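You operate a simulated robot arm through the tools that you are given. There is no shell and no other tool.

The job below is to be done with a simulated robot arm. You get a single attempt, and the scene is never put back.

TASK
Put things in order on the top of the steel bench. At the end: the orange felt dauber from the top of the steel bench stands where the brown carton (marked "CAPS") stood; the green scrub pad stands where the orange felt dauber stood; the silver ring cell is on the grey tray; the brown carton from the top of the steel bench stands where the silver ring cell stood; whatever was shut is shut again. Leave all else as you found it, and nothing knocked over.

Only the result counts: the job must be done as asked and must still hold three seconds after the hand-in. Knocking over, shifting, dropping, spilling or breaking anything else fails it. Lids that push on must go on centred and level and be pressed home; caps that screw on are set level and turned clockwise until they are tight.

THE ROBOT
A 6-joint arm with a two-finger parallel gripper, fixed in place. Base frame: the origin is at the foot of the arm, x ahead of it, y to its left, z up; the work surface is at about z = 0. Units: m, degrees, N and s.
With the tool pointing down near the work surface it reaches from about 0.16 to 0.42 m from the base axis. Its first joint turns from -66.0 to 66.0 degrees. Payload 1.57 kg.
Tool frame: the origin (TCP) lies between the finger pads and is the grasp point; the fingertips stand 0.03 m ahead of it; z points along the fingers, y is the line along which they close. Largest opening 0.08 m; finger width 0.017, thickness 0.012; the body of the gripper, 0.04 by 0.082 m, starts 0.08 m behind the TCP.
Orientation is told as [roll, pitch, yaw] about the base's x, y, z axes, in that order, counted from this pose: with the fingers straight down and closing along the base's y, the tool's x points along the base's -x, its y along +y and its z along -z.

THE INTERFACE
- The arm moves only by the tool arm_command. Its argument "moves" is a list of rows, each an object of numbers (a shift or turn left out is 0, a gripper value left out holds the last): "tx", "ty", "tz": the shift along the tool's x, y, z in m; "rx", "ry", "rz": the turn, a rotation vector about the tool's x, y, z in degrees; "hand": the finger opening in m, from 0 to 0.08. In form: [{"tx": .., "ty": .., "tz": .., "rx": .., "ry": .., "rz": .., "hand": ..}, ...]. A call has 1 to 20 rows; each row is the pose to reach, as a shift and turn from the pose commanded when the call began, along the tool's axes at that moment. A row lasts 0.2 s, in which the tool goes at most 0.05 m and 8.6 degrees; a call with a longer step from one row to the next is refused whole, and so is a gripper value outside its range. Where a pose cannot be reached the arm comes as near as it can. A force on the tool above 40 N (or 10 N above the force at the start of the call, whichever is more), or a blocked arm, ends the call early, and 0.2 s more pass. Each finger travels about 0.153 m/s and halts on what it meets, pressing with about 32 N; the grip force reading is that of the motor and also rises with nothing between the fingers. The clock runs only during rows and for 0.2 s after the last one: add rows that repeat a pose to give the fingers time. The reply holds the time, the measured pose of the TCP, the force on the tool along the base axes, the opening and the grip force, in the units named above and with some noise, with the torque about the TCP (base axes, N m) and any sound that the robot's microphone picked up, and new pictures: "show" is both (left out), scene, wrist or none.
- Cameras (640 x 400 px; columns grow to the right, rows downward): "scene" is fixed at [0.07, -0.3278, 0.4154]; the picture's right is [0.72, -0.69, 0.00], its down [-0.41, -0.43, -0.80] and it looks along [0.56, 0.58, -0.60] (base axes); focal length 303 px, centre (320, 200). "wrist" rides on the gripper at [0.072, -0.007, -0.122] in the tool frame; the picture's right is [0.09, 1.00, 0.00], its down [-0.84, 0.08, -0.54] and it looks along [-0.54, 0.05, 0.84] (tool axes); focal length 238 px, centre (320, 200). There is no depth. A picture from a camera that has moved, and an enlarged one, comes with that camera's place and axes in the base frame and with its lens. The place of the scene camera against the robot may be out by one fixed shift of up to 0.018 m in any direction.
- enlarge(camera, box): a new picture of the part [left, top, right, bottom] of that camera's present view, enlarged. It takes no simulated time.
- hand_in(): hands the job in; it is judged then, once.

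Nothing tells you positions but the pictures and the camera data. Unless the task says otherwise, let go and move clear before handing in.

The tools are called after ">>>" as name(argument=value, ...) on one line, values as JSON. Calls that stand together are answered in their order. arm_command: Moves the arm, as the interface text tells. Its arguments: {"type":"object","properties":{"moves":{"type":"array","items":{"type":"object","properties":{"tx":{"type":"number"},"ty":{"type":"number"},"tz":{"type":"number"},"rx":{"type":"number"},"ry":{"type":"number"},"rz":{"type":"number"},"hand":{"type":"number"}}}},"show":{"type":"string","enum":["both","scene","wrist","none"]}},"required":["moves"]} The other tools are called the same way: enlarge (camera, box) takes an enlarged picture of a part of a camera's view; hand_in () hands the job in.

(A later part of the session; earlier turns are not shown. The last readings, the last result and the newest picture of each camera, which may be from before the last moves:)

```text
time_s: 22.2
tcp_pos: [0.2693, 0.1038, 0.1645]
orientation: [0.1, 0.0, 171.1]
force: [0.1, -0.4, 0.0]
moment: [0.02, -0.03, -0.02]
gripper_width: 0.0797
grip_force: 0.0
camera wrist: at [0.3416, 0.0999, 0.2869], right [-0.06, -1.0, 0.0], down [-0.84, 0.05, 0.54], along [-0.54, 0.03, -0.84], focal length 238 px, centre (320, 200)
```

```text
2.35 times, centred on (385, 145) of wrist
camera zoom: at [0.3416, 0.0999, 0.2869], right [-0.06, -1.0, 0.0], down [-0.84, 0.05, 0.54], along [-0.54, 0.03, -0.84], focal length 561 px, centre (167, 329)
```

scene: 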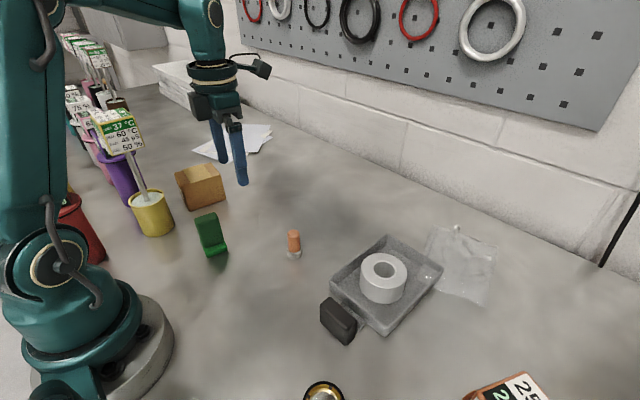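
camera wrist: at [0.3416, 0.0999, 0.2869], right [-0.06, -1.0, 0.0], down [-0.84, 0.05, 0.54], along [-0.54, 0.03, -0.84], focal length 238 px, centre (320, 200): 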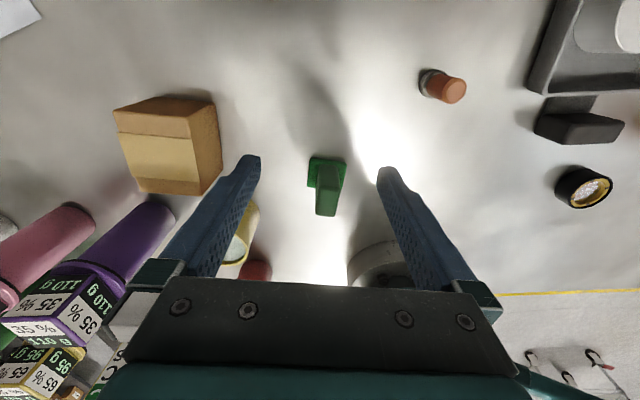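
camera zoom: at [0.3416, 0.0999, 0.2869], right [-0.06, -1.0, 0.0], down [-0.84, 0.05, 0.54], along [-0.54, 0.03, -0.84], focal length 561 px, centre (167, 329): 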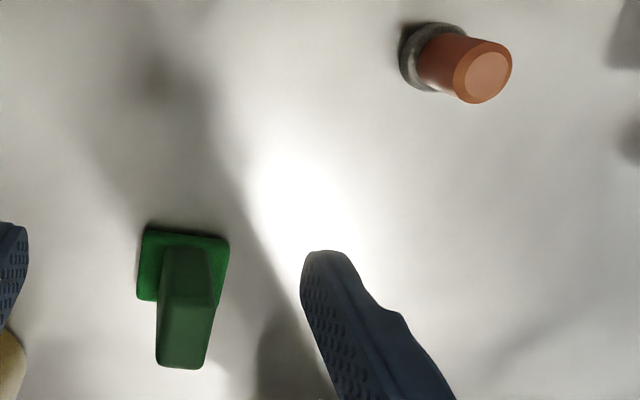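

The carton centre is at about (0.2605, 0.2613), with its short axis at about 170.5° yaw. I'll move above it at a safe height.

>>> arm_command(moves=[{"tx": -0.0067, "ty": -0.031, "tz": 0.0}, {"tx": -0.0133, "ty": -0.062, "tz": 0.0}, {"tx": -0.02, "ty": -0.093, "tz": 0.0}, {"tx": -0.0267, "ty": -0.124, "tz": 0.01}, {"tx": -0.0333, "ty": -0.1542, "tz": 0.02, "rz": 0.5}, {"tx": -0.0333, "ty": -0.1542, "tz": 0.02, "rz": 0.5}, {"tx": -0.0333, "ty": -0.1542, "tz": 0.02, "rz": 0.5}], show="both")

>>> enlarge(camera="wrist", box=[200, 40, 440, 280])

>>> enlarge(camera="scene", box=[60, 60, 300, 230])

```text
time_s: 23.8
tcp_pos: [0.2616, 0.2593, 0.1439]
orientation: [-0.1, -0.1, 170.6]
force: [0.9, -0.2, -0.9]
moment: [-0.01, -0.03, 0.01]
gripper_width: 0.0802
grip_force: 0.0
camera wrist: at [0.333, 0.2538, 0.2658], right [-0.07, -1.0, 0.0], down [-0.84, 0.06, 0.54], along [-0.54, 0.04, -0.84], focal length 238 px, centre (320, 200)
```

scene: 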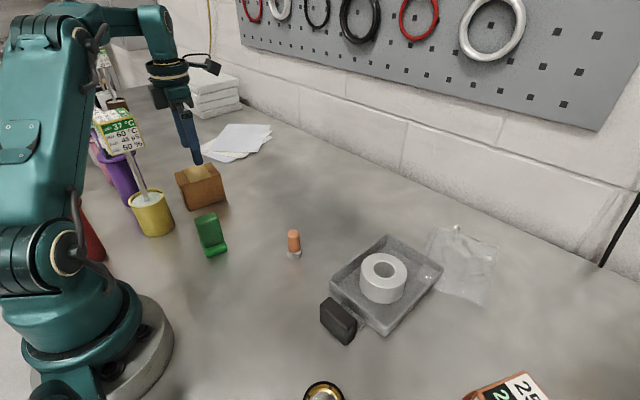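
wrist: 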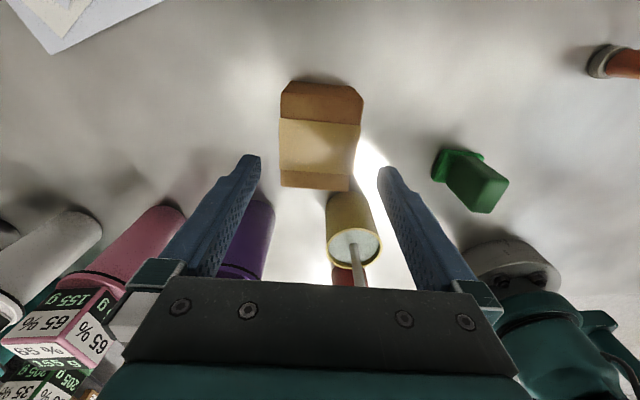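

```text
1.67 times, centred on (320, 160) of wrist
camera zoom: at [0.333, 0.2538, 0.2658], right [-0.07, -1.0, 0.0], down [-0.84, 0.06, 0.54], along [-0.54, 0.04, -0.84], focal length 397 px, centre (320, 267)
```

zoom: 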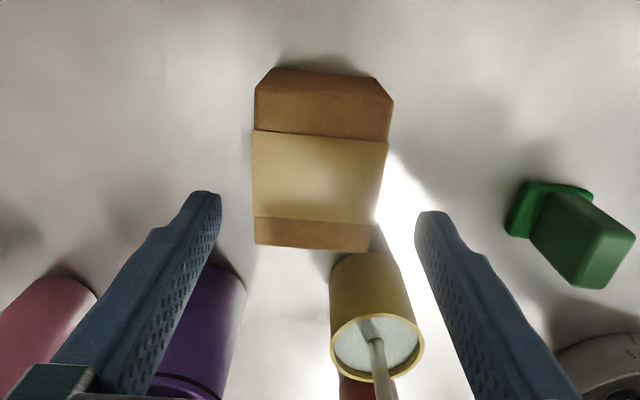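

```text
2.35 times, centred on (180, 145) of scene
camera zoom: at [0.07, -0.3277, 0.4154], right [0.72, -0.69, 0.0], down [-0.41, -0.43, -0.8], along [0.56, 0.58, -0.6], focal length 713 px, centre (649, 329)
```

zoom: 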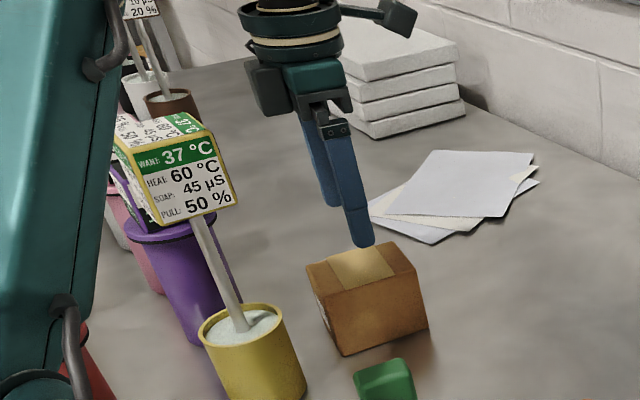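

The fingers straddle the carton, and the gripper's side housing clears the sign by about 3 cm. I'll apply a 2 mm correction and go down partway to check.

>>> arm_command(moves=[{"tx": -0.0009, "ty": -0.0022, "tz": 0.02}, {"tx": -0.0009, "ty": -0.0022, "tz": 0.04}, {"tx": -0.0009, "ty": -0.0022, "tz": 0.056}, {"tx": -0.0009, "ty": -0.0022, "tz": 0.056}], show="both")

>>> enlarge(camera="wrist", box=[200, 40, 440, 280])

>>> enlarge(camera="scene", box=[60, 60, 300, 230])

```text
time_s: 24.8
tcp_pos: [0.261, 0.2606, 0.0894]
orientation: [0.0, -0.1, 170.5]
force: [-0.1, 0.4, 0.4]
moment: [-0.02, 0.0, -0.02]
gripper_width: 0.0798
grip_force: 0.1
camera wrist: at [0.3317, 0.2556, 0.2108], right [-0.07, -1.0, 0.0], down [-0.84, 0.06, 0.54], along [-0.54, 0.04, -0.84], focal length 238 px, centre (320, 200)
```

scene: 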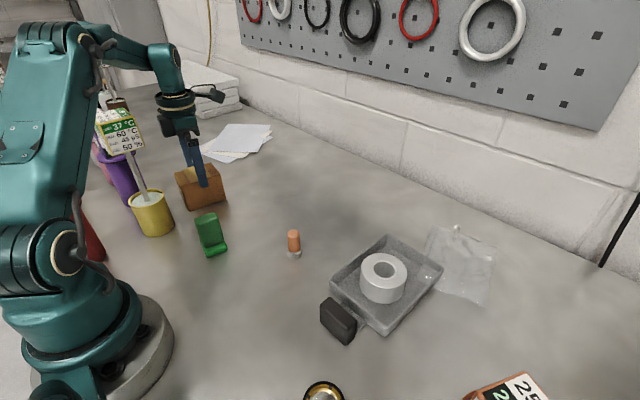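
wrist: 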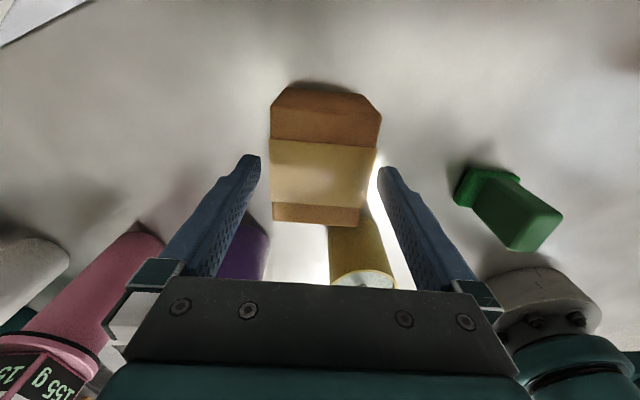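

```text
1.67 times, centred on (320, 160) of wrist
camera zoom: at [0.3317, 0.2556, 0.2108], right [-0.07, -1.0, 0.0], down [-0.84, 0.06, 0.54], along [-0.54, 0.04, -0.84], focal length 397 px, centre (320, 267)
```

zoom: 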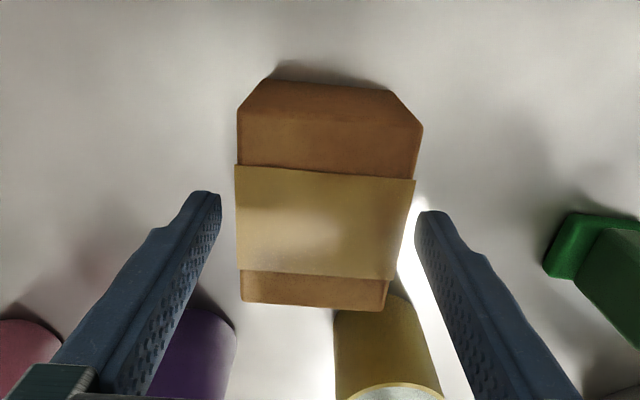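

```text
2.35 times, centred on (180, 145) of scene
camera zoom: at [0.07, -0.3278, 0.4154], right [0.72, -0.69, 0.0], down [-0.41, -0.43, -0.8], along [0.56, 0.58, -0.6], focal length 713 px, centre (649, 329)
```

zoom: 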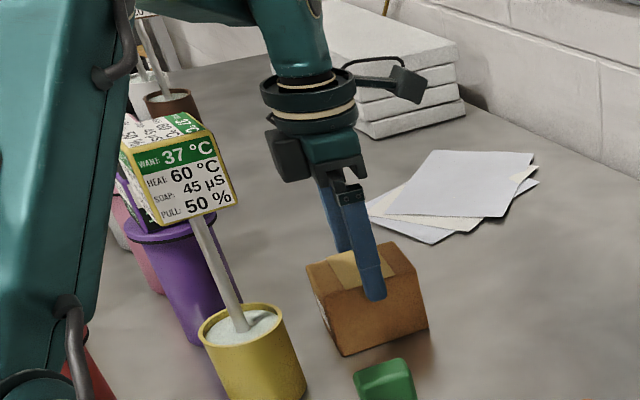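

The carton is centred between the fingers. I'll descend to grasp height and close.

>>> arm_command(moves=[{"tz": 0.015}, {"tz": 0.03}, {"tz": 0.045}, {"tz": 0.0515}, {"tz": 0.0515}, {"tz": 0.0515, "hand": 0.05}, {"tz": 0.0515, "hand": 0.05}, {"tz": 0.0515, "hand": 0.05}], show="both")

```text
time_s: 26.6
tcp_pos: [0.2628, 0.2594, 0.0356]
orientation: [0.0, -0.1, 170.5]
force: [0.5, -0.2, 1.3]
moment: [0.03, -0.02, 0.01]
gripper_width: 0.0656
grip_force: 32.2
camera wrist: at [0.334, 0.2558, 0.1585], right [-0.07, -1.0, 0.0], down [-0.84, 0.06, 0.54], along [-0.54, 0.04, -0.84], focal length 238 px, centre (320, 200)
```

scene: 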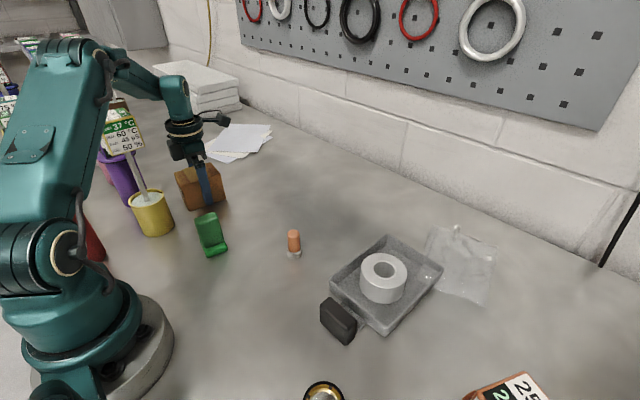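
wrist: 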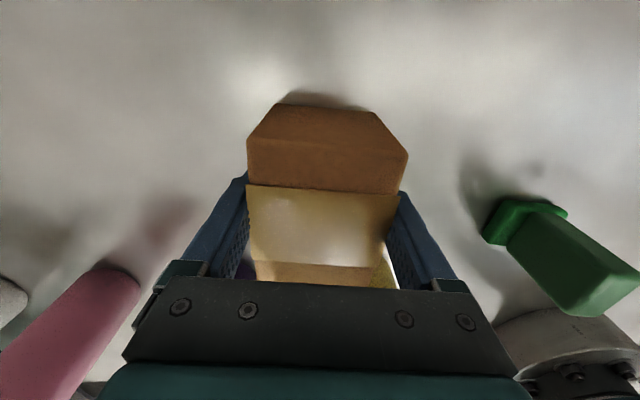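

The carton is gripped at 0.0656. I'll lift it straight up next, staying clear of the sign.

>>> arm_command(moves=[{"tz": -0.01}, {"tz": -0.03}, {"tz": -0.06}, {"tz": -0.085}, {"tz": -0.085}], show="both")

```text
time_s: 27.8
tcp_pos: [0.2639, 0.2624, 0.12]
orientation: [0.1, -0.1, 170.5]
force: [-0.2, -0.8, -2.2]
moment: [-0.03, 0.03, 0.02]
gripper_width: 0.0654
grip_force: 31.8
camera wrist: at [0.3354, 0.2582, 0.2419], right [-0.07, -1.0, 0.0], down [-0.84, 0.06, 0.54], along [-0.54, 0.04, -0.84], focal length 238 px, centre (320, 200)
```

scene: 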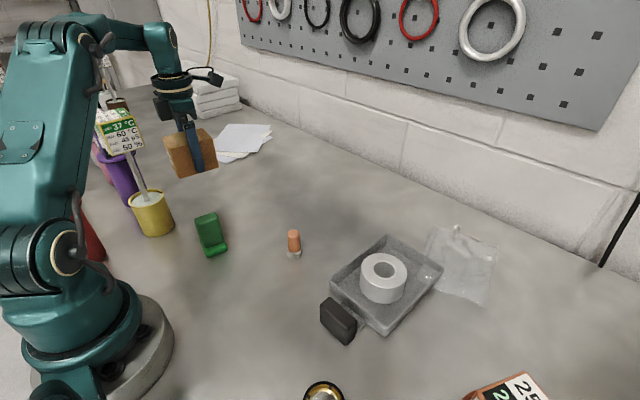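
wrist: 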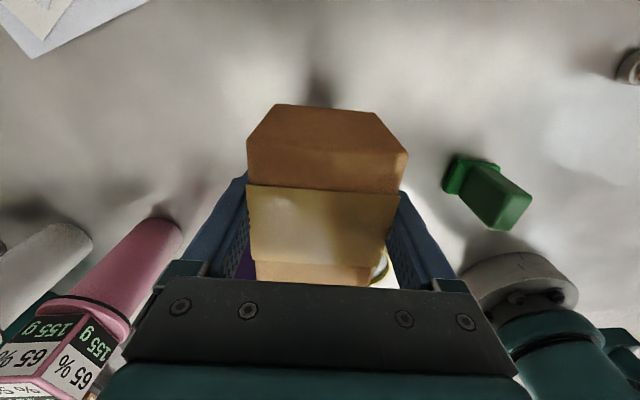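

The carton is up and level, with the sign untouched. Next I'll carry it to the ring's old spot at (0.340, 0.100).

>>> arm_command(moves=[{"tx": 0.01, "ty": 0.015}, {"tx": 0.03, "ty": 0.0425}, {"tx": 0.05, "ty": 0.071}, {"tx": 0.07, "ty": 0.0996}, {"tx": 0.09, "ty": 0.128}, {"tx": 0.104, "ty": 0.148}, {"tx": 0.104, "ty": 0.148}, {"tx": 0.104, "ty": 0.148}], show="both")

>>> arm_command(moves=[{"tx": 0}], show="none")

```text
time_s: 29.6
tcp_pos: [0.3408, 0.0993, 0.1246]
orientation: [0.0, -0.1, 170.5]
force: [0.4, 0.7, -2.3]
moment: [0.03, 0.01, 0.02]
gripper_width: 0.0654
grip_force: 32.1
camera wrist: at [0.4126, 0.0942, 0.2444], right [-0.07, -1.0, 0.0], down [-0.84, 0.06, 0.54], along [-0.54, 0.04, -0.84], focal length 238 px, centre (320, 200)
```

scene: 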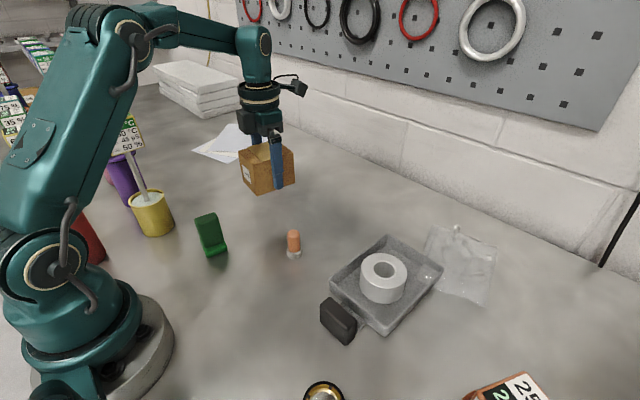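
wrist: 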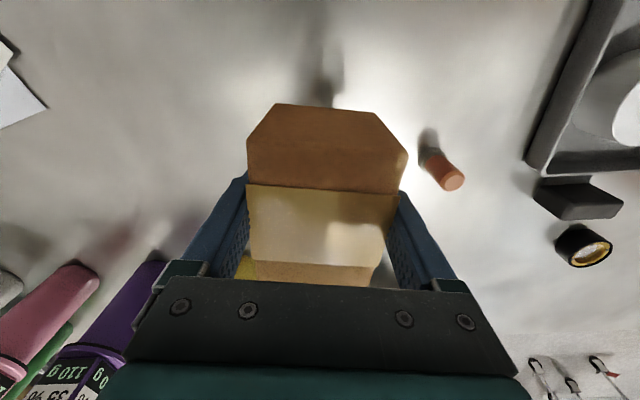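

```text
time_s: 30.0
tcp_pos: [0.3416, 0.0991, 0.1223]
orientation: [0.1, -0.1, 170.5]
force: [0.0, 0.0, -1.5]
moment: [-0.03, 0.01, 0.01]
gripper_width: 0.0653
grip_force: 31.6
```

The carton is over the target spot. I'll lower it most of the way, then finish in small steps.

>>> arm_command(moves=[{"tx": 0.0007, "ty": -0.0003, "tz": 0.02}, {"tx": 0.0007, "ty": -0.0003, "tz": 0.04}, {"tx": 0.0007, "ty": -0.0003, "tz": 0.06}, {"tx": 0.0007, "ty": -0.0003, "tz": 0.078}, {"tx": 0.0007, "ty": -0.0003, "tz": 0.078}], show="scene")

>>> arm_command(moves=[{"tz": 0.002}, {"tz": 0.004}, {"tz": 0.006}, {"tz": 0.006}], show="none")

```text
time_s: 31.2
tcp_pos: [0.3409, 0.1004, 0.0434]
orientation: [-0.1, 0.0, 170.4]
force: [0.2, -0.3, -0.7]
moment: [-0.04, 0.04, -0.01]
gripper_width: 0.0654
grip_force: 32.1
```

scene: 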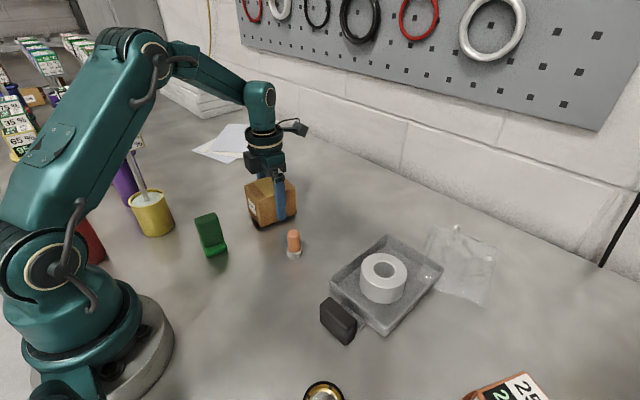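

```text
time_s: 32.2
tcp_pos: [0.3406, 0.0997, 0.0401]
orientation: [0.0, 0.0, 170.4]
force: [-0.6, -0.3, -1.9]
moment: [0.0, 0.0, -0.02]
gripper_width: 0.0655
grip_force: 32.1
```

>>> arm_command(moves=[{"tz": 0.001}, {"tz": 0.002}, {"tz": 0.002}], show="none")

```text
time_s: 33.0
tcp_pos: [0.3408, 0.1001, 0.0375]
orientation: [0.0, -0.1, 170.5]
force: [0.3, -0.1, -0.5]
moment: [0.03, 0.01, -0.01]
gripper_width: 0.0654
grip_force: 32.1
```

>>> arm_command(moves=[{"tz": 0.001}, {"tz": 0.0015}, {"tz": 0.0015}], show="scene")

>>> enlarge(camera="scene", box=[210, 140, 350, 270])

```text
time_s: 33.8
tcp_pos: [0.3416, 0.0995, 0.0368]
orientation: [-0.1, 0.2, 170.5]
force: [-5.5, 2.0, 27.9]
moment: [-0.08, 0.54, -0.05]
gripper_width: 0.0656
grip_force: 31.3
```

scene: 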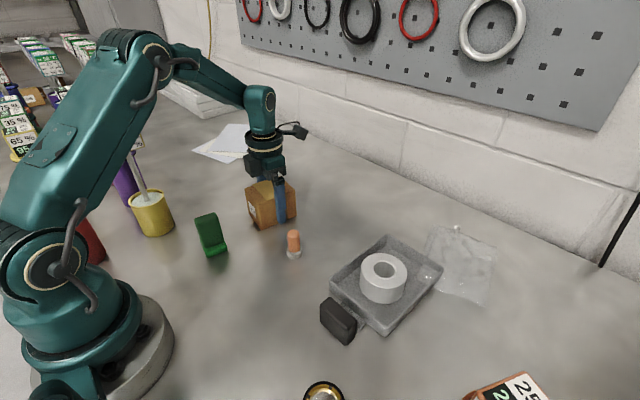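

```text
3.08 times, centred on (280, 205) of scene
camera zoom: at [0.0699, -0.3278, 0.4154], right [0.72, -0.69, 0.0], down [-0.41, -0.43, -0.8], along [0.56, 0.58, -0.6], focal length 932 px, centre (443, 185)
```

zoom: 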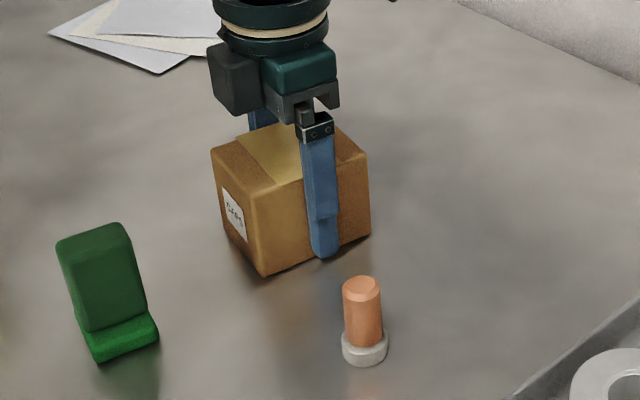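

The carton is in firm contact with the bench. I'll ease the pressure off, open the fingers and rise straight up.

>>> arm_command(moves=[{"tz": -0.0008}, {"tz": -0.0012}, {"tz": -0.0012, "hand": 0.07}, {"tz": -0.0012, "hand": 0.08}, {"tz": -0.0012, "hand": 0.08}], show="none")

>>> arm_command(moves=[{"tz": -0.01}, {"tz": -0.025}, {"tz": -0.05}, {"tz": -0.09}, {"tz": -0.12}, {"tz": -0.12}], show="both")

>>> enlarge(camera="wrist", box=[250, 40, 490, 240])

```text
time_s: 35.0
tcp_pos: [0.3413, 0.1005, 0.0372]
orientation: [0.0, 0.0, 170.5]
force: [0.3, -0.6, 0.1]
moment: [0.01, -0.03, -0.03]
gripper_width: 0.0799
grip_force: 0.1
```

```text
time_s: 36.4
tcp_pos: [0.3404, 0.0974, 0.1567]
orientation: [0.0, 0.0, 170.5]
force: [-0.1, 0.3, -1.1]
moment: [-0.02, -0.02, -0.02]
gripper_width: 0.08
grip_force: 0.0
camera wrist: at [0.4125, 0.0916, 0.2783], right [-0.07, -1.0, 0.0], down [-0.84, 0.06, 0.54], along [-0.54, 0.04, -0.84], focal length 238 px, centre (320, 200)
```

scene: 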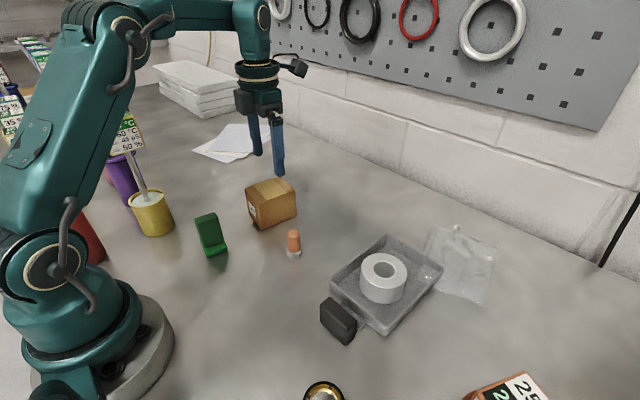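
wrist: 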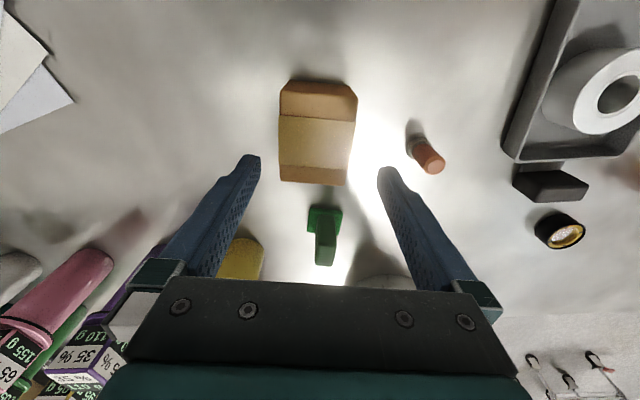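

```text
2.00 times, centred on (370, 140) of wrist
camera zoom: at [0.4125, 0.0916, 0.2783], right [-0.07, -1.0, 0.0], down [-0.84, 0.06, 0.54], along [-0.54, 0.04, -0.84], focal length 477 px, centre (220, 320)
```

zoom: 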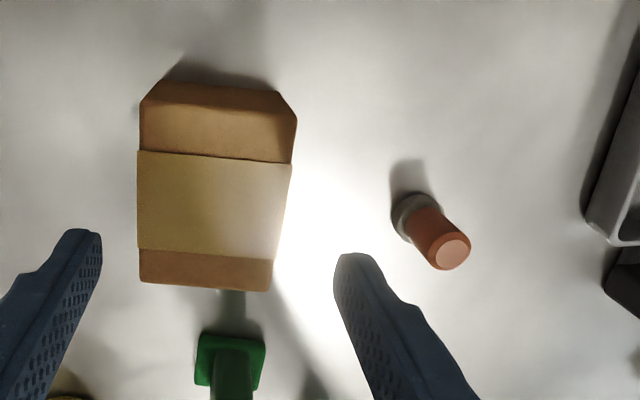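

The carton stands at about (0.338, 0.101), where the ring was. Next is the dauber: I'll move above it and turn back to yaw 90°.

>>> arm_command(moves=[{"tx": -0.00218, "ty": 0.01216, "tz": 0.002, "rz": 8.05}, {"tx": -0.00436, "ty": 0.02432, "tz": 0.004, "rz": 16.1}, {"tx": -0.00654, "ty": 0.03648, "tz": 0.006, "rz": 24.15}, {"tx": -0.00872, "ty": 0.04864, "tz": 0.008, "rz": 32.2}, {"tx": -0.0109, "ty": 0.0608, "tz": 0.01, "rz": 40.25}, {"tx": -0.01308, "ty": 0.07296, "tz": 0.012, "rz": 48.3}, {"tx": -0.01526, "ty": 0.08512, "tz": 0.014, "rz": 56.35}, {"tx": -0.01744, "ty": 0.09728, "tz": 0.016, "rz": 64.4}, {"tx": -0.01962, "ty": 0.10944, "tz": 0.018, "rz": 72.45}, {"tx": -0.0218, "ty": 0.1216, "tz": 0.02, "rz": 80.5}, {"tx": -0.0218, "ty": 0.1216, "tz": 0.02, "rz": 80.5}, {"tx": -0.0218, "ty": 0.1216, "tz": 0.02, "rz": 80.5}], show="both")

>>> enlarge(camera="wrist", box=[250, 60, 390, 200])

```text
time_s: 39.0
tcp_pos: [0.2968, -0.0174, 0.1369]
orientation: [0.1, 0.0, 89.9]
force: [-0.5, 0.2, -0.3]
moment: [0.04, -0.02, 0.01]
gripper_width: 0.0795
grip_force: 0.0
camera wrist: at [0.3039, -0.0888, 0.2584], right [-1.0, -0.09, 0.0], down [-0.08, 0.84, 0.54], along [-0.05, 0.54, -0.84], focal length 238 px, centre (320, 200)
```

scene: 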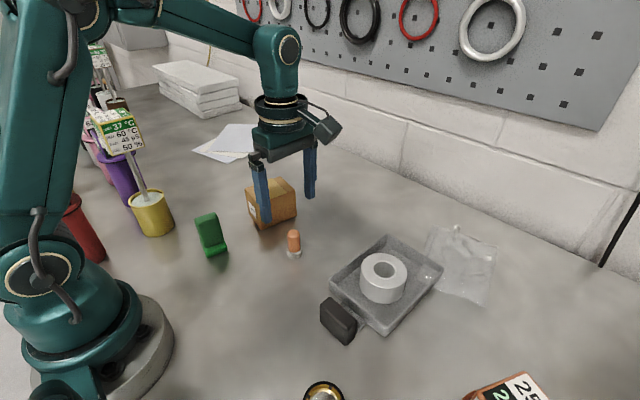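
wrist: 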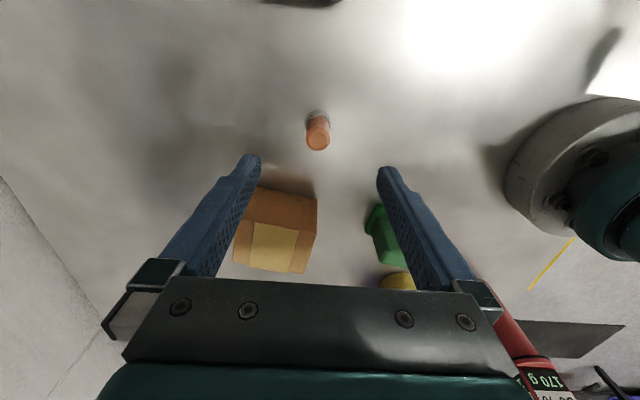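

```text
2.86 times, centred on (320, 130) of wrist
camera zoom: at [0.3039, -0.0888, 0.2584], right [-1.0, -0.09, 0.0], down [-0.08, 0.84, 0.54], along [-0.05, 0.54, -0.84], focal length 681 px, centre (320, 400)
```

zoom: 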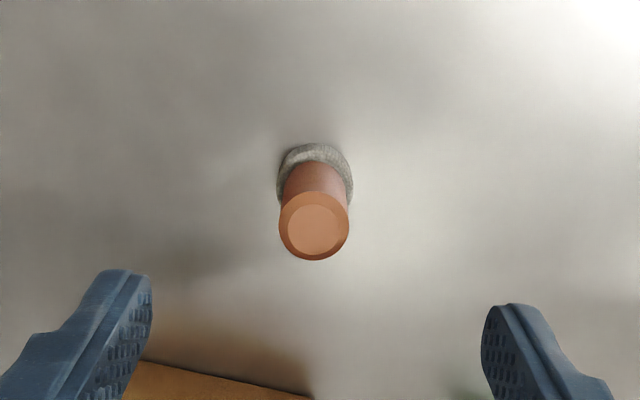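

The dauber is at about (0.299, -0.020), with a shaft around 0.021 and a felt foot around 0.028 wide. I'll correct by 2–3 mm and descend with the fingers open, keeping the tips above the felt foot.

>>> arm_command(moves=[{"tx": 0.003, "ty": -0.0022, "tz": 0.02}, {"tx": 0.003, "ty": -0.0022, "tz": 0.045}, {"tx": 0.003, "ty": -0.0022, "tz": 0.07}, {"tx": 0.003, "ty": -0.0022, "tz": 0.087}, {"tx": 0.003, "ty": -0.0022, "tz": 0.087}], show="both")

>>> enlarge(camera="wrist", box=[230, 100, 410, 260])

>>> enlarge(camera="scene", box=[230, 170, 350, 280])

```text
time_s: 40.2
tcp_pos: [0.3011, -0.0211, 0.0485]
orientation: [0.0, 0.0, 90.0]
force: [-0.8, -0.3, -0.3]
moment: [0.02, 0.03, -0.01]
gripper_width: 0.0799
grip_force: 0.1
camera wrist: at [0.307, -0.0934, 0.1703], right [-1.0, -0.09, 0.0], down [-0.08, 0.84, 0.54], along [-0.05, 0.54, -0.84], focal length 238 px, centre (320, 200)
```

scene: 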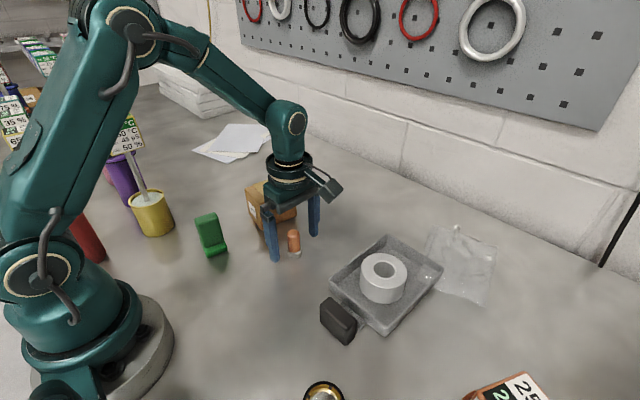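
wrist: 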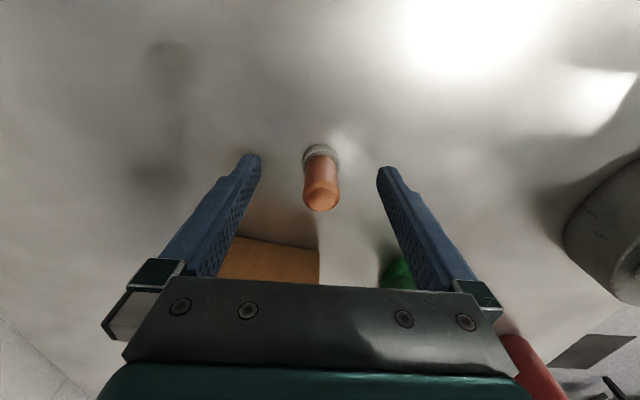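

```text
2.50 times, centred on (320, 180) of wrist
camera zoom: at [0.307, -0.0934, 0.1703], right [-1.0, -0.09, 0.0], down [-0.08, 0.84, 0.54], along [-0.05, 0.54, -0.84], focal length 596 px, centre (320, 250)
```

zoom: 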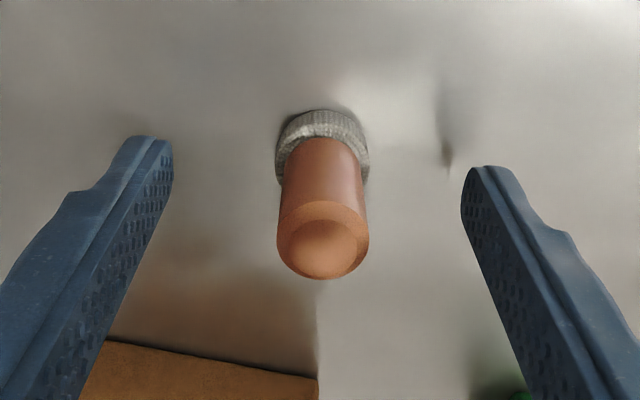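

```text
3.64 times, centred on (290, 225) of scene
camera zoom: at [0.07, -0.3278, 0.4154], right [0.72, -0.69, 0.0], down [-0.41, -0.43, -0.8], along [0.56, 0.58, -0.6], focal length 1102 px, centre (429, 109)
```

zoom: 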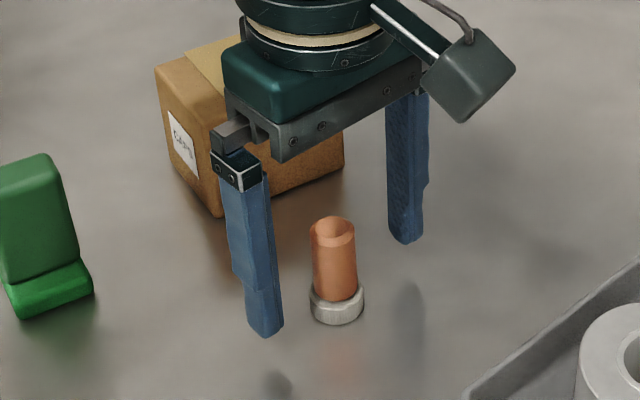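

The dauber is centred between the fingers and the tips sit above the felt foot. I'll close gradually.

>>> arm_command(moves=[{"hand": 0.06}, {"hand": 0.045}, {"hand": 0.035}, {"hand": 0.028}, {"hand": 0.024}, {"hand": 0.02}, {"hand": 0.015}, {"hand": 0.01}, {"hand": 0.01}], show="both")

>>> enlarge(camera="scene", box=[230, 170, 350, 280])

```text
time_s: 42.2
tcp_pos: [0.2998, -0.021, 0.0495]
orientation: [0.0, 0.0, 90.1]
force: [-0.2, -0.2, 0.1]
moment: [0.0, 0.02, 0.0]
gripper_width: 0.0205
grip_force: 32.3
camera wrist: at [0.3071, -0.0935, 0.1706], right [-1.0, -0.09, 0.0], down [-0.08, 0.84, 0.54], along [-0.05, 0.54, -0.84], focal length 238 px, centre (320, 200)
```

scene: 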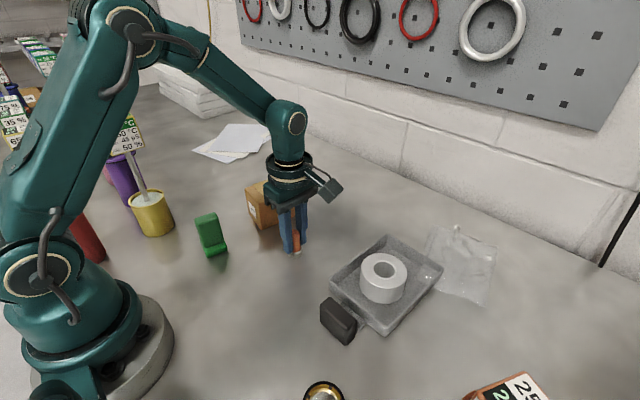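
wrist: 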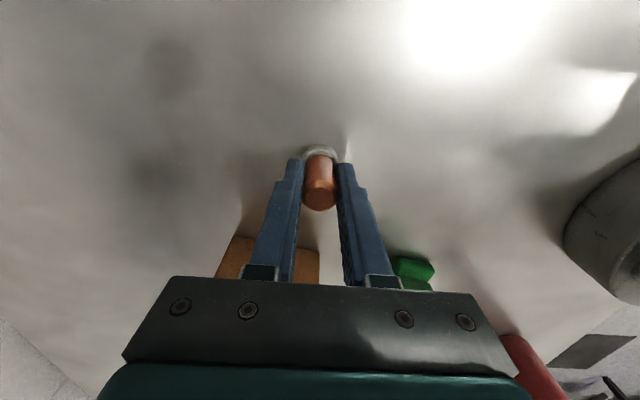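

```text
3.64 times, centred on (290, 225) of scene
camera zoom: at [0.07, -0.3278, 0.4154], right [0.72, -0.69, 0.0], down [-0.41, -0.43, -0.8], along [0.56, 0.58, -0.6], focal length 1102 px, centre (429, 109)
```

zoom: 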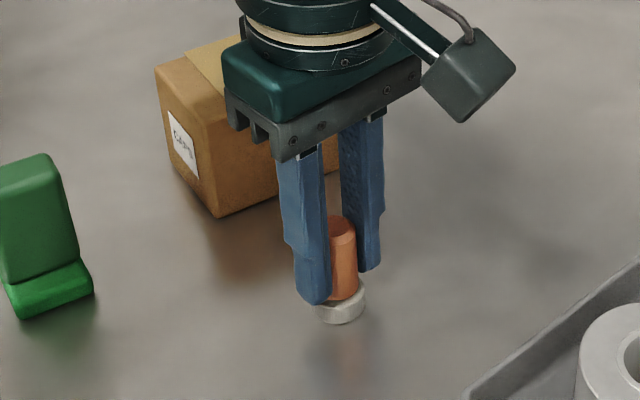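

The dauber is gripped at 0.0205 with the TCP at (0.300, -0.021). I'll lift it, then carry it to the carton's old spot at (0.2605, 0.2613).

>>> arm_command(moves=[{"tz": -0.01}, {"tz": -0.035}, {"tz": -0.065}, {"tz": -0.085}, {"tz": -0.085}], show="none")

>>> arm_command(moves=[{"tx": -0.015, "ty": 0.0021}, {"tx": -0.045, "ty": 0.0063}, {"tx": -0.08, "ty": 0.0112}, {"tx": -0.115, "ty": 0.0161}, {"tx": -0.15, "ty": 0.021}, {"tx": -0.185, "ty": 0.0259}, {"tx": -0.22, "ty": 0.0308}, {"tx": -0.255, "ty": 0.0357}, {"tx": -0.275, "ty": 0.0385}, {"tx": -0.2823, "ty": 0.0395}, {"tx": -0.2823, "ty": 0.0395}, {"tx": -0.2823, "ty": 0.0395}], show="both")

>>> enlarge(camera="scene", box=[60, 60, 300, 230])

```text
time_s: 43.4
tcp_pos: [0.2997, -0.0216, 0.1367]
orientation: [0.1, 0.0, 90.0]
force: [0.4, 0.1, -0.9]
moment: [-0.02, -0.01, -0.03]
gripper_width: 0.0206
grip_force: 32.0
```

```text
time_s: 46.0
tcp_pos: [0.263, 0.263, 0.1342]
orientation: [0.0, 0.0, 90.0]
force: [0.2, -0.4, -0.3]
moment: [0.01, -0.03, 0.0]
gripper_width: 0.0205
grip_force: 31.8
camera wrist: at [0.269, 0.1911, 0.2556], right [-1.0, -0.09, 0.0], down [-0.08, 0.84, 0.54], along [-0.05, 0.54, -0.84], focal length 238 px, centre (320, 200)
```

scene: 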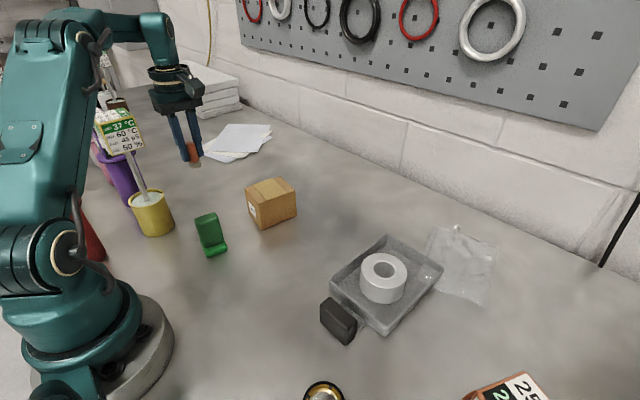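
wrist: 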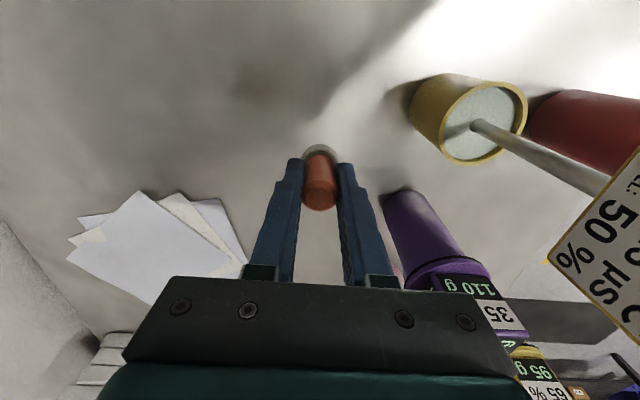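

```text
2.35 times, centred on (180, 145) of scene
camera zoom: at [0.07, -0.3278, 0.4154], right [0.72, -0.69, 0.0], down [-0.41, -0.43, -0.8], along [0.56, 0.58, -0.6], focal length 713 px, centre (649, 329)
```

zoom: 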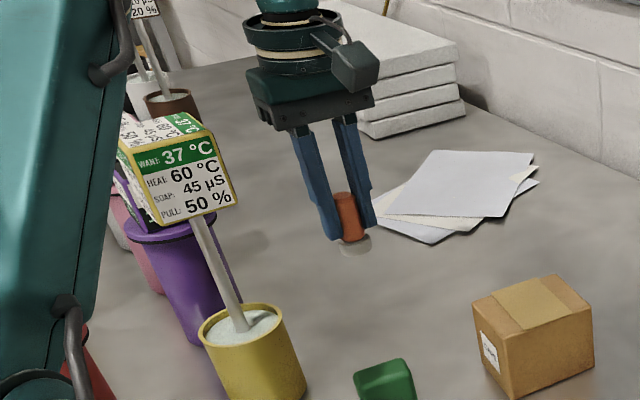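

The dauber is above the carton's old spot and clear of the sign. I'll correct by 2 mm and lower it.

>>> arm_command(moves=[{"tx": 0.0017, "ty": 0.0018, "tz": 0.02}, {"tx": 0.0017, "ty": 0.0018, "tz": 0.04}, {"tx": 0.0017, "ty": 0.0018, "tz": 0.06}, {"tx": 0.0017, "ty": 0.0018, "tz": 0.077}, {"tx": 0.0017, "ty": 0.0018, "tz": 0.077}], show="both")

>>> arm_command(moves=[{"tz": 0.0015}, {"tz": 0.003}, {"tz": 0.003}], show="none")

```text
time_s: 47.2
tcp_pos: [0.2612, 0.2609, 0.0579]
orientation: [0.0, 0.0, 90.0]
force: [-0.9, -0.1, -0.9]
moment: [-0.03, 0.0, 0.01]
gripper_width: 0.0202
grip_force: 31.4
camera wrist: at [0.2675, 0.1893, 0.1792], right [-1.0, -0.09, 0.0], down [-0.08, 0.84, 0.54], along [-0.05, 0.54, -0.84], focal length 238 px, centre (320, 200)
```

scene: 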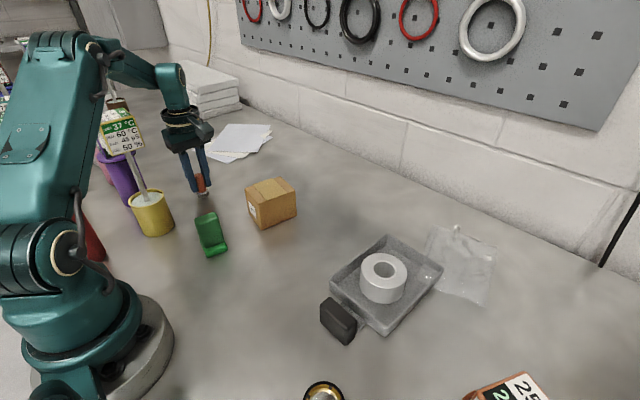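
wrist: 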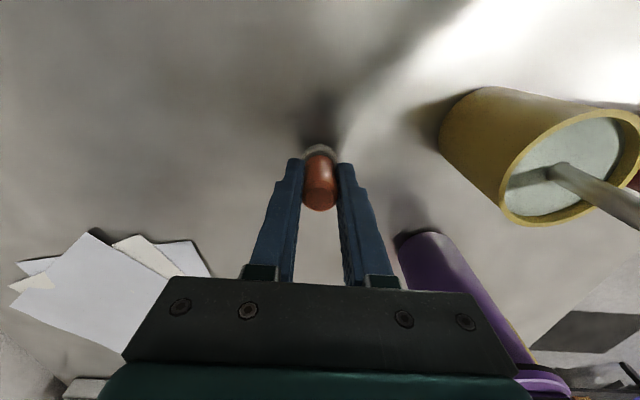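

```text
time_s: 48.0
tcp_pos: [0.2604, 0.2615, 0.0546]
orientation: [0.0, 0.0, 90.0]
force: [0.9, 0.7, -0.8]
moment: [0.0, -0.02, 0.03]
gripper_width: 0.0203
grip_force: 31.8
```

>>> arm_command(moves=[{"tz": 0.0015}, {"tz": 0.003}, {"tz": 0.003}], show="none")

>>> arm_command(moves=[{"tz": 0.0008}, {"tz": 0.0015}, {"tz": 0.0015}], show="none")

```text
time_s: 48.8
tcp_pos: [0.261, 0.2616, 0.0507]
orientation: [0.0, 0.0, 89.9]
force: [0.7, -0.8, -0.6]
moment: [-0.04, 0.0, -0.04]
gripper_width: 0.0204
grip_force: 31.9
```

```text
time_s: 49.6
tcp_pos: [0.2602, 0.2616, 0.0502]
orientation: [0.1, 0.1, 89.9]
force: [0.4, -0.1, -0.6]
moment: [0.01, -0.01, -0.01]
gripper_width: 0.0204
grip_force: 32.0
```

>>> arm_command(moves=[{"tz": 0.0006}, {"tz": 0.001}, {"tz": 0.001}], show="scene")

>>> enlarge(camera="scene", box=[150, 120, 270, 230])

```text
time_s: 50.4
tcp_pos: [0.2615, 0.2604, 0.0501]
orientation: [-0.1, 0.1, 90.0]
force: [0.5, -0.3, 0.7]
moment: [0.03, 0.03, 0.03]
gripper_width: 0.02
grip_force: 31.6
```

scene: 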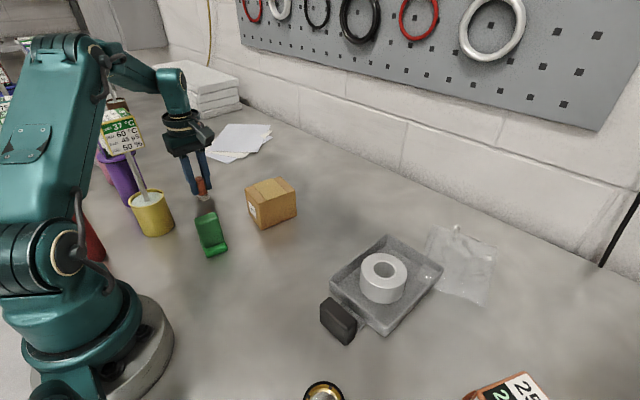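

```text
3.64 times, centred on (210, 175) of scene
camera zoom: at [0.07, -0.3278, 0.4154], right [0.72, -0.69, 0.0], down [-0.41, -0.43, -0.8], along [0.56, 0.58, -0.6], focal length 1102 px, centre (720, 291)
```

zoom: 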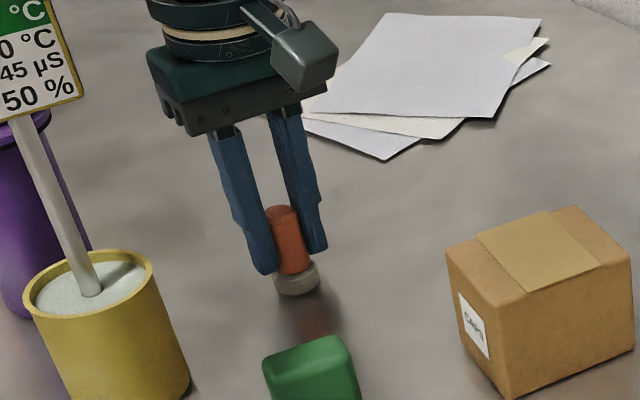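

>>> arm_command(moves=[{"tz": 0.0005}, {"tz": 0.001}, {"tz": 0.001}], show="none")

```text
time_s: 51.2
tcp_pos: [0.2613, 0.2617, 0.0474]
orientation: [0.0, 0.0, 89.9]
force: [-5.1, -4.3, 20.2]
moment: [-0.15, 0.3, 0.06]
gripper_width: 0.0204
grip_force: 32.3
```

The dauber is on the bench. I'll ease the pressure off, open slowly and rise.

>>> arm_command(moves=[{"tz": -0.0005}, {"tz": -0.0008}, {"tz": -0.0008, "hand": 0.022}, {"tz": -0.0008, "hand": 0.025}, {"tz": -0.0008, "hand": 0.035}, {"tz": -0.0008, "hand": 0.05}, {"tz": -0.0008, "hand": 0.065}, {"tz": -0.0008, "hand": 0.065}], show="both")

>>> enlarge(camera="wrist", box=[230, 100, 410, 260])

```text
time_s: 53.0
tcp_pos: [0.2627, 0.2614, 0.0479]
orientation: [0.0, 0.0, 90.0]
force: [0.1, -0.8, 0.1]
moment: [0.01, -0.01, 0.0]
gripper_width: 0.0649
grip_force: 0.1
camera wrist: at [0.2677, 0.1893, 0.1706], right [-1.0, -0.09, 0.0], down [-0.08, 0.84, 0.54], along [-0.05, 0.54, -0.84], focal length 238 px, centre (320, 200)
```

scene: 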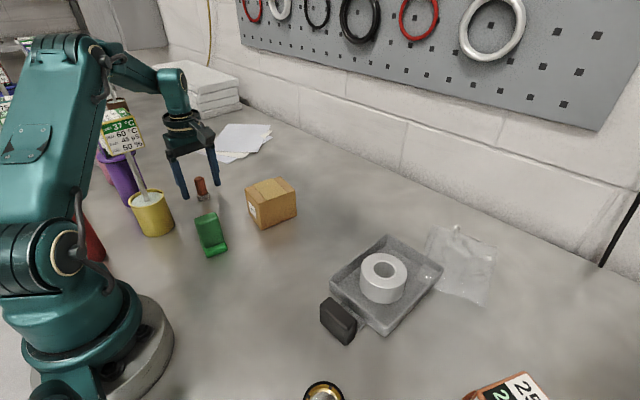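
wrist: 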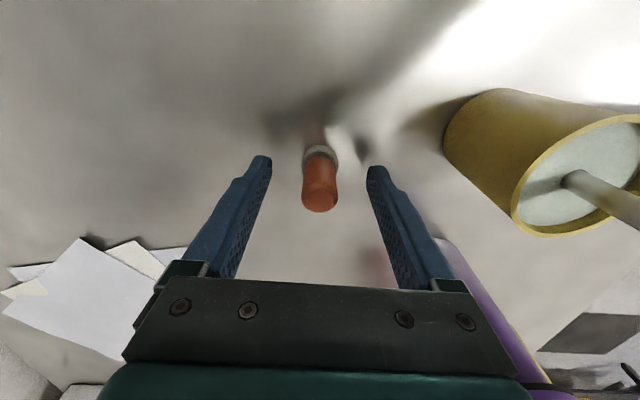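

```text
2.50 times, centred on (320, 180) of wrist
camera zoom: at [0.2677, 0.1893, 0.1706], right [-1.0, -0.09, 0.0], down [-0.08, 0.84, 0.54], along [-0.05, 0.54, -0.84], focal length 596 px, centre (320, 250)
```

zoom: 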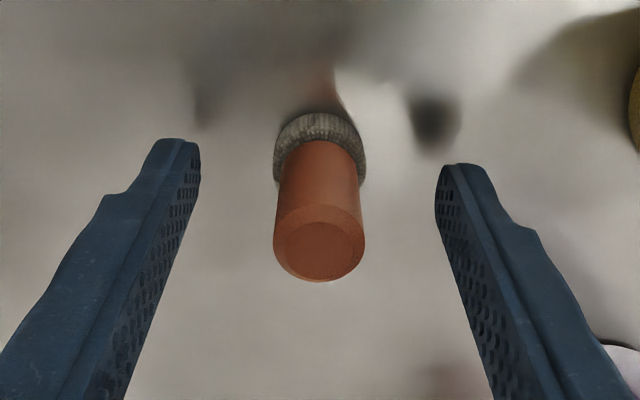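

The dauber stands upright on the carton's old spot. I'll rise straight up, swing away from the sign, then turn for the pad.

>>> arm_command(moves=[{"tz": -0.01}, {"tz": -0.03}, {"tz": -0.06}, {"tz": -0.095}, {"tz": -0.095}], show="none")

>>> arm_command(moves=[{"tx": 0.02, "ty": -0.002}, {"tx": 0.06, "ty": -0.006}, {"tx": 0.1, "ty": -0.01}, {"tx": 0.14, "ty": -0.014}, {"tx": 0.18, "ty": -0.0165}, {"tx": 0.2014, "ty": -0.0185}, {"tx": 0.2014, "ty": -0.0185, "hand": 0.08}], show="both")

>>> enlarge(camera="scene", box=[140, 120, 320, 270])

```text
time_s: 54.2
tcp_pos: [0.2612, 0.2608, 0.147]
orientation: [-0.1, 0.0, 90.0]
force: [0.4, 0.6, -0.5]
moment: [-0.01, 0.02, -0.01]
gripper_width: 0.0649
grip_force: 0.1
```

```text
time_s: 55.8
tcp_pos: [0.2811, 0.0589, 0.1422]
orientation: [0.0, 0.0, 90.0]
force: [-1.0, -0.4, 0.4]
moment: [0.02, 0.01, 0.01]
gripper_width: 0.0802
grip_force: 0.1
camera wrist: at [0.287, -0.0132, 0.2642], right [-1.0, -0.09, 0.0], down [-0.08, 0.84, 0.54], along [-0.05, 0.54, -0.84], focal length 238 px, centre (320, 200)
```

scene: 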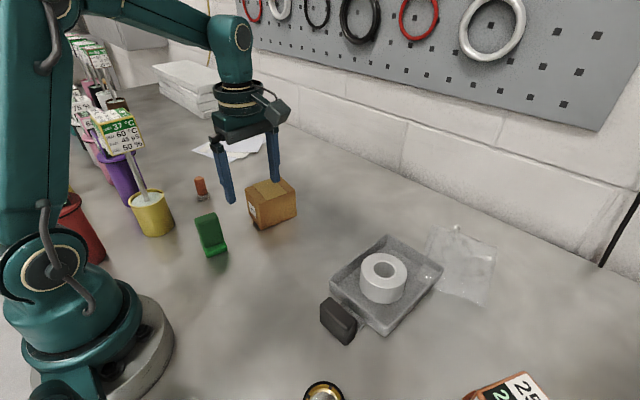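
wrist: 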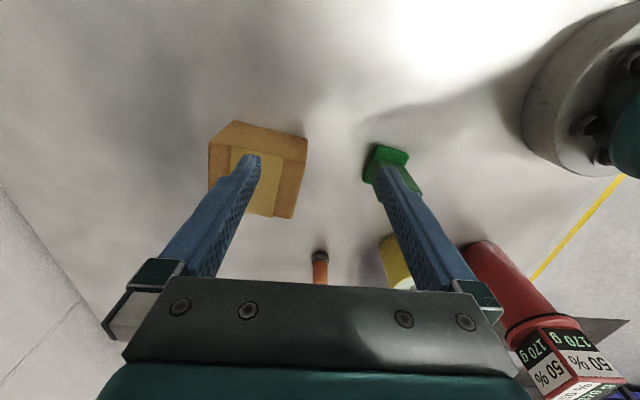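

```text
2.67 times, centred on (230, 195) of scene
camera zoom: at [0.07, -0.3278, 0.4154], right [0.72, -0.69, 0.0], down [-0.41, -0.43, -0.8], along [0.56, 0.58, -0.6], focal length 808 px, centre (560, 213)
```

zoom: 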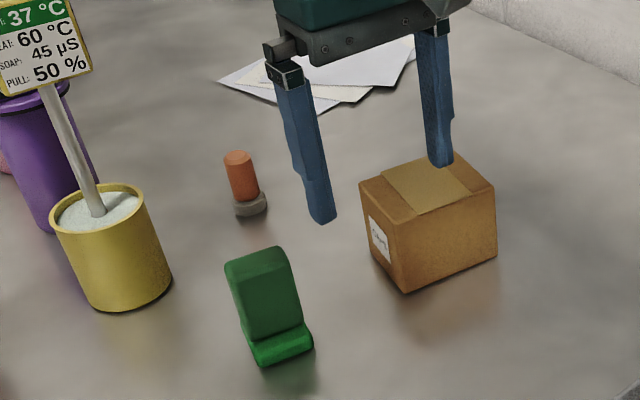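

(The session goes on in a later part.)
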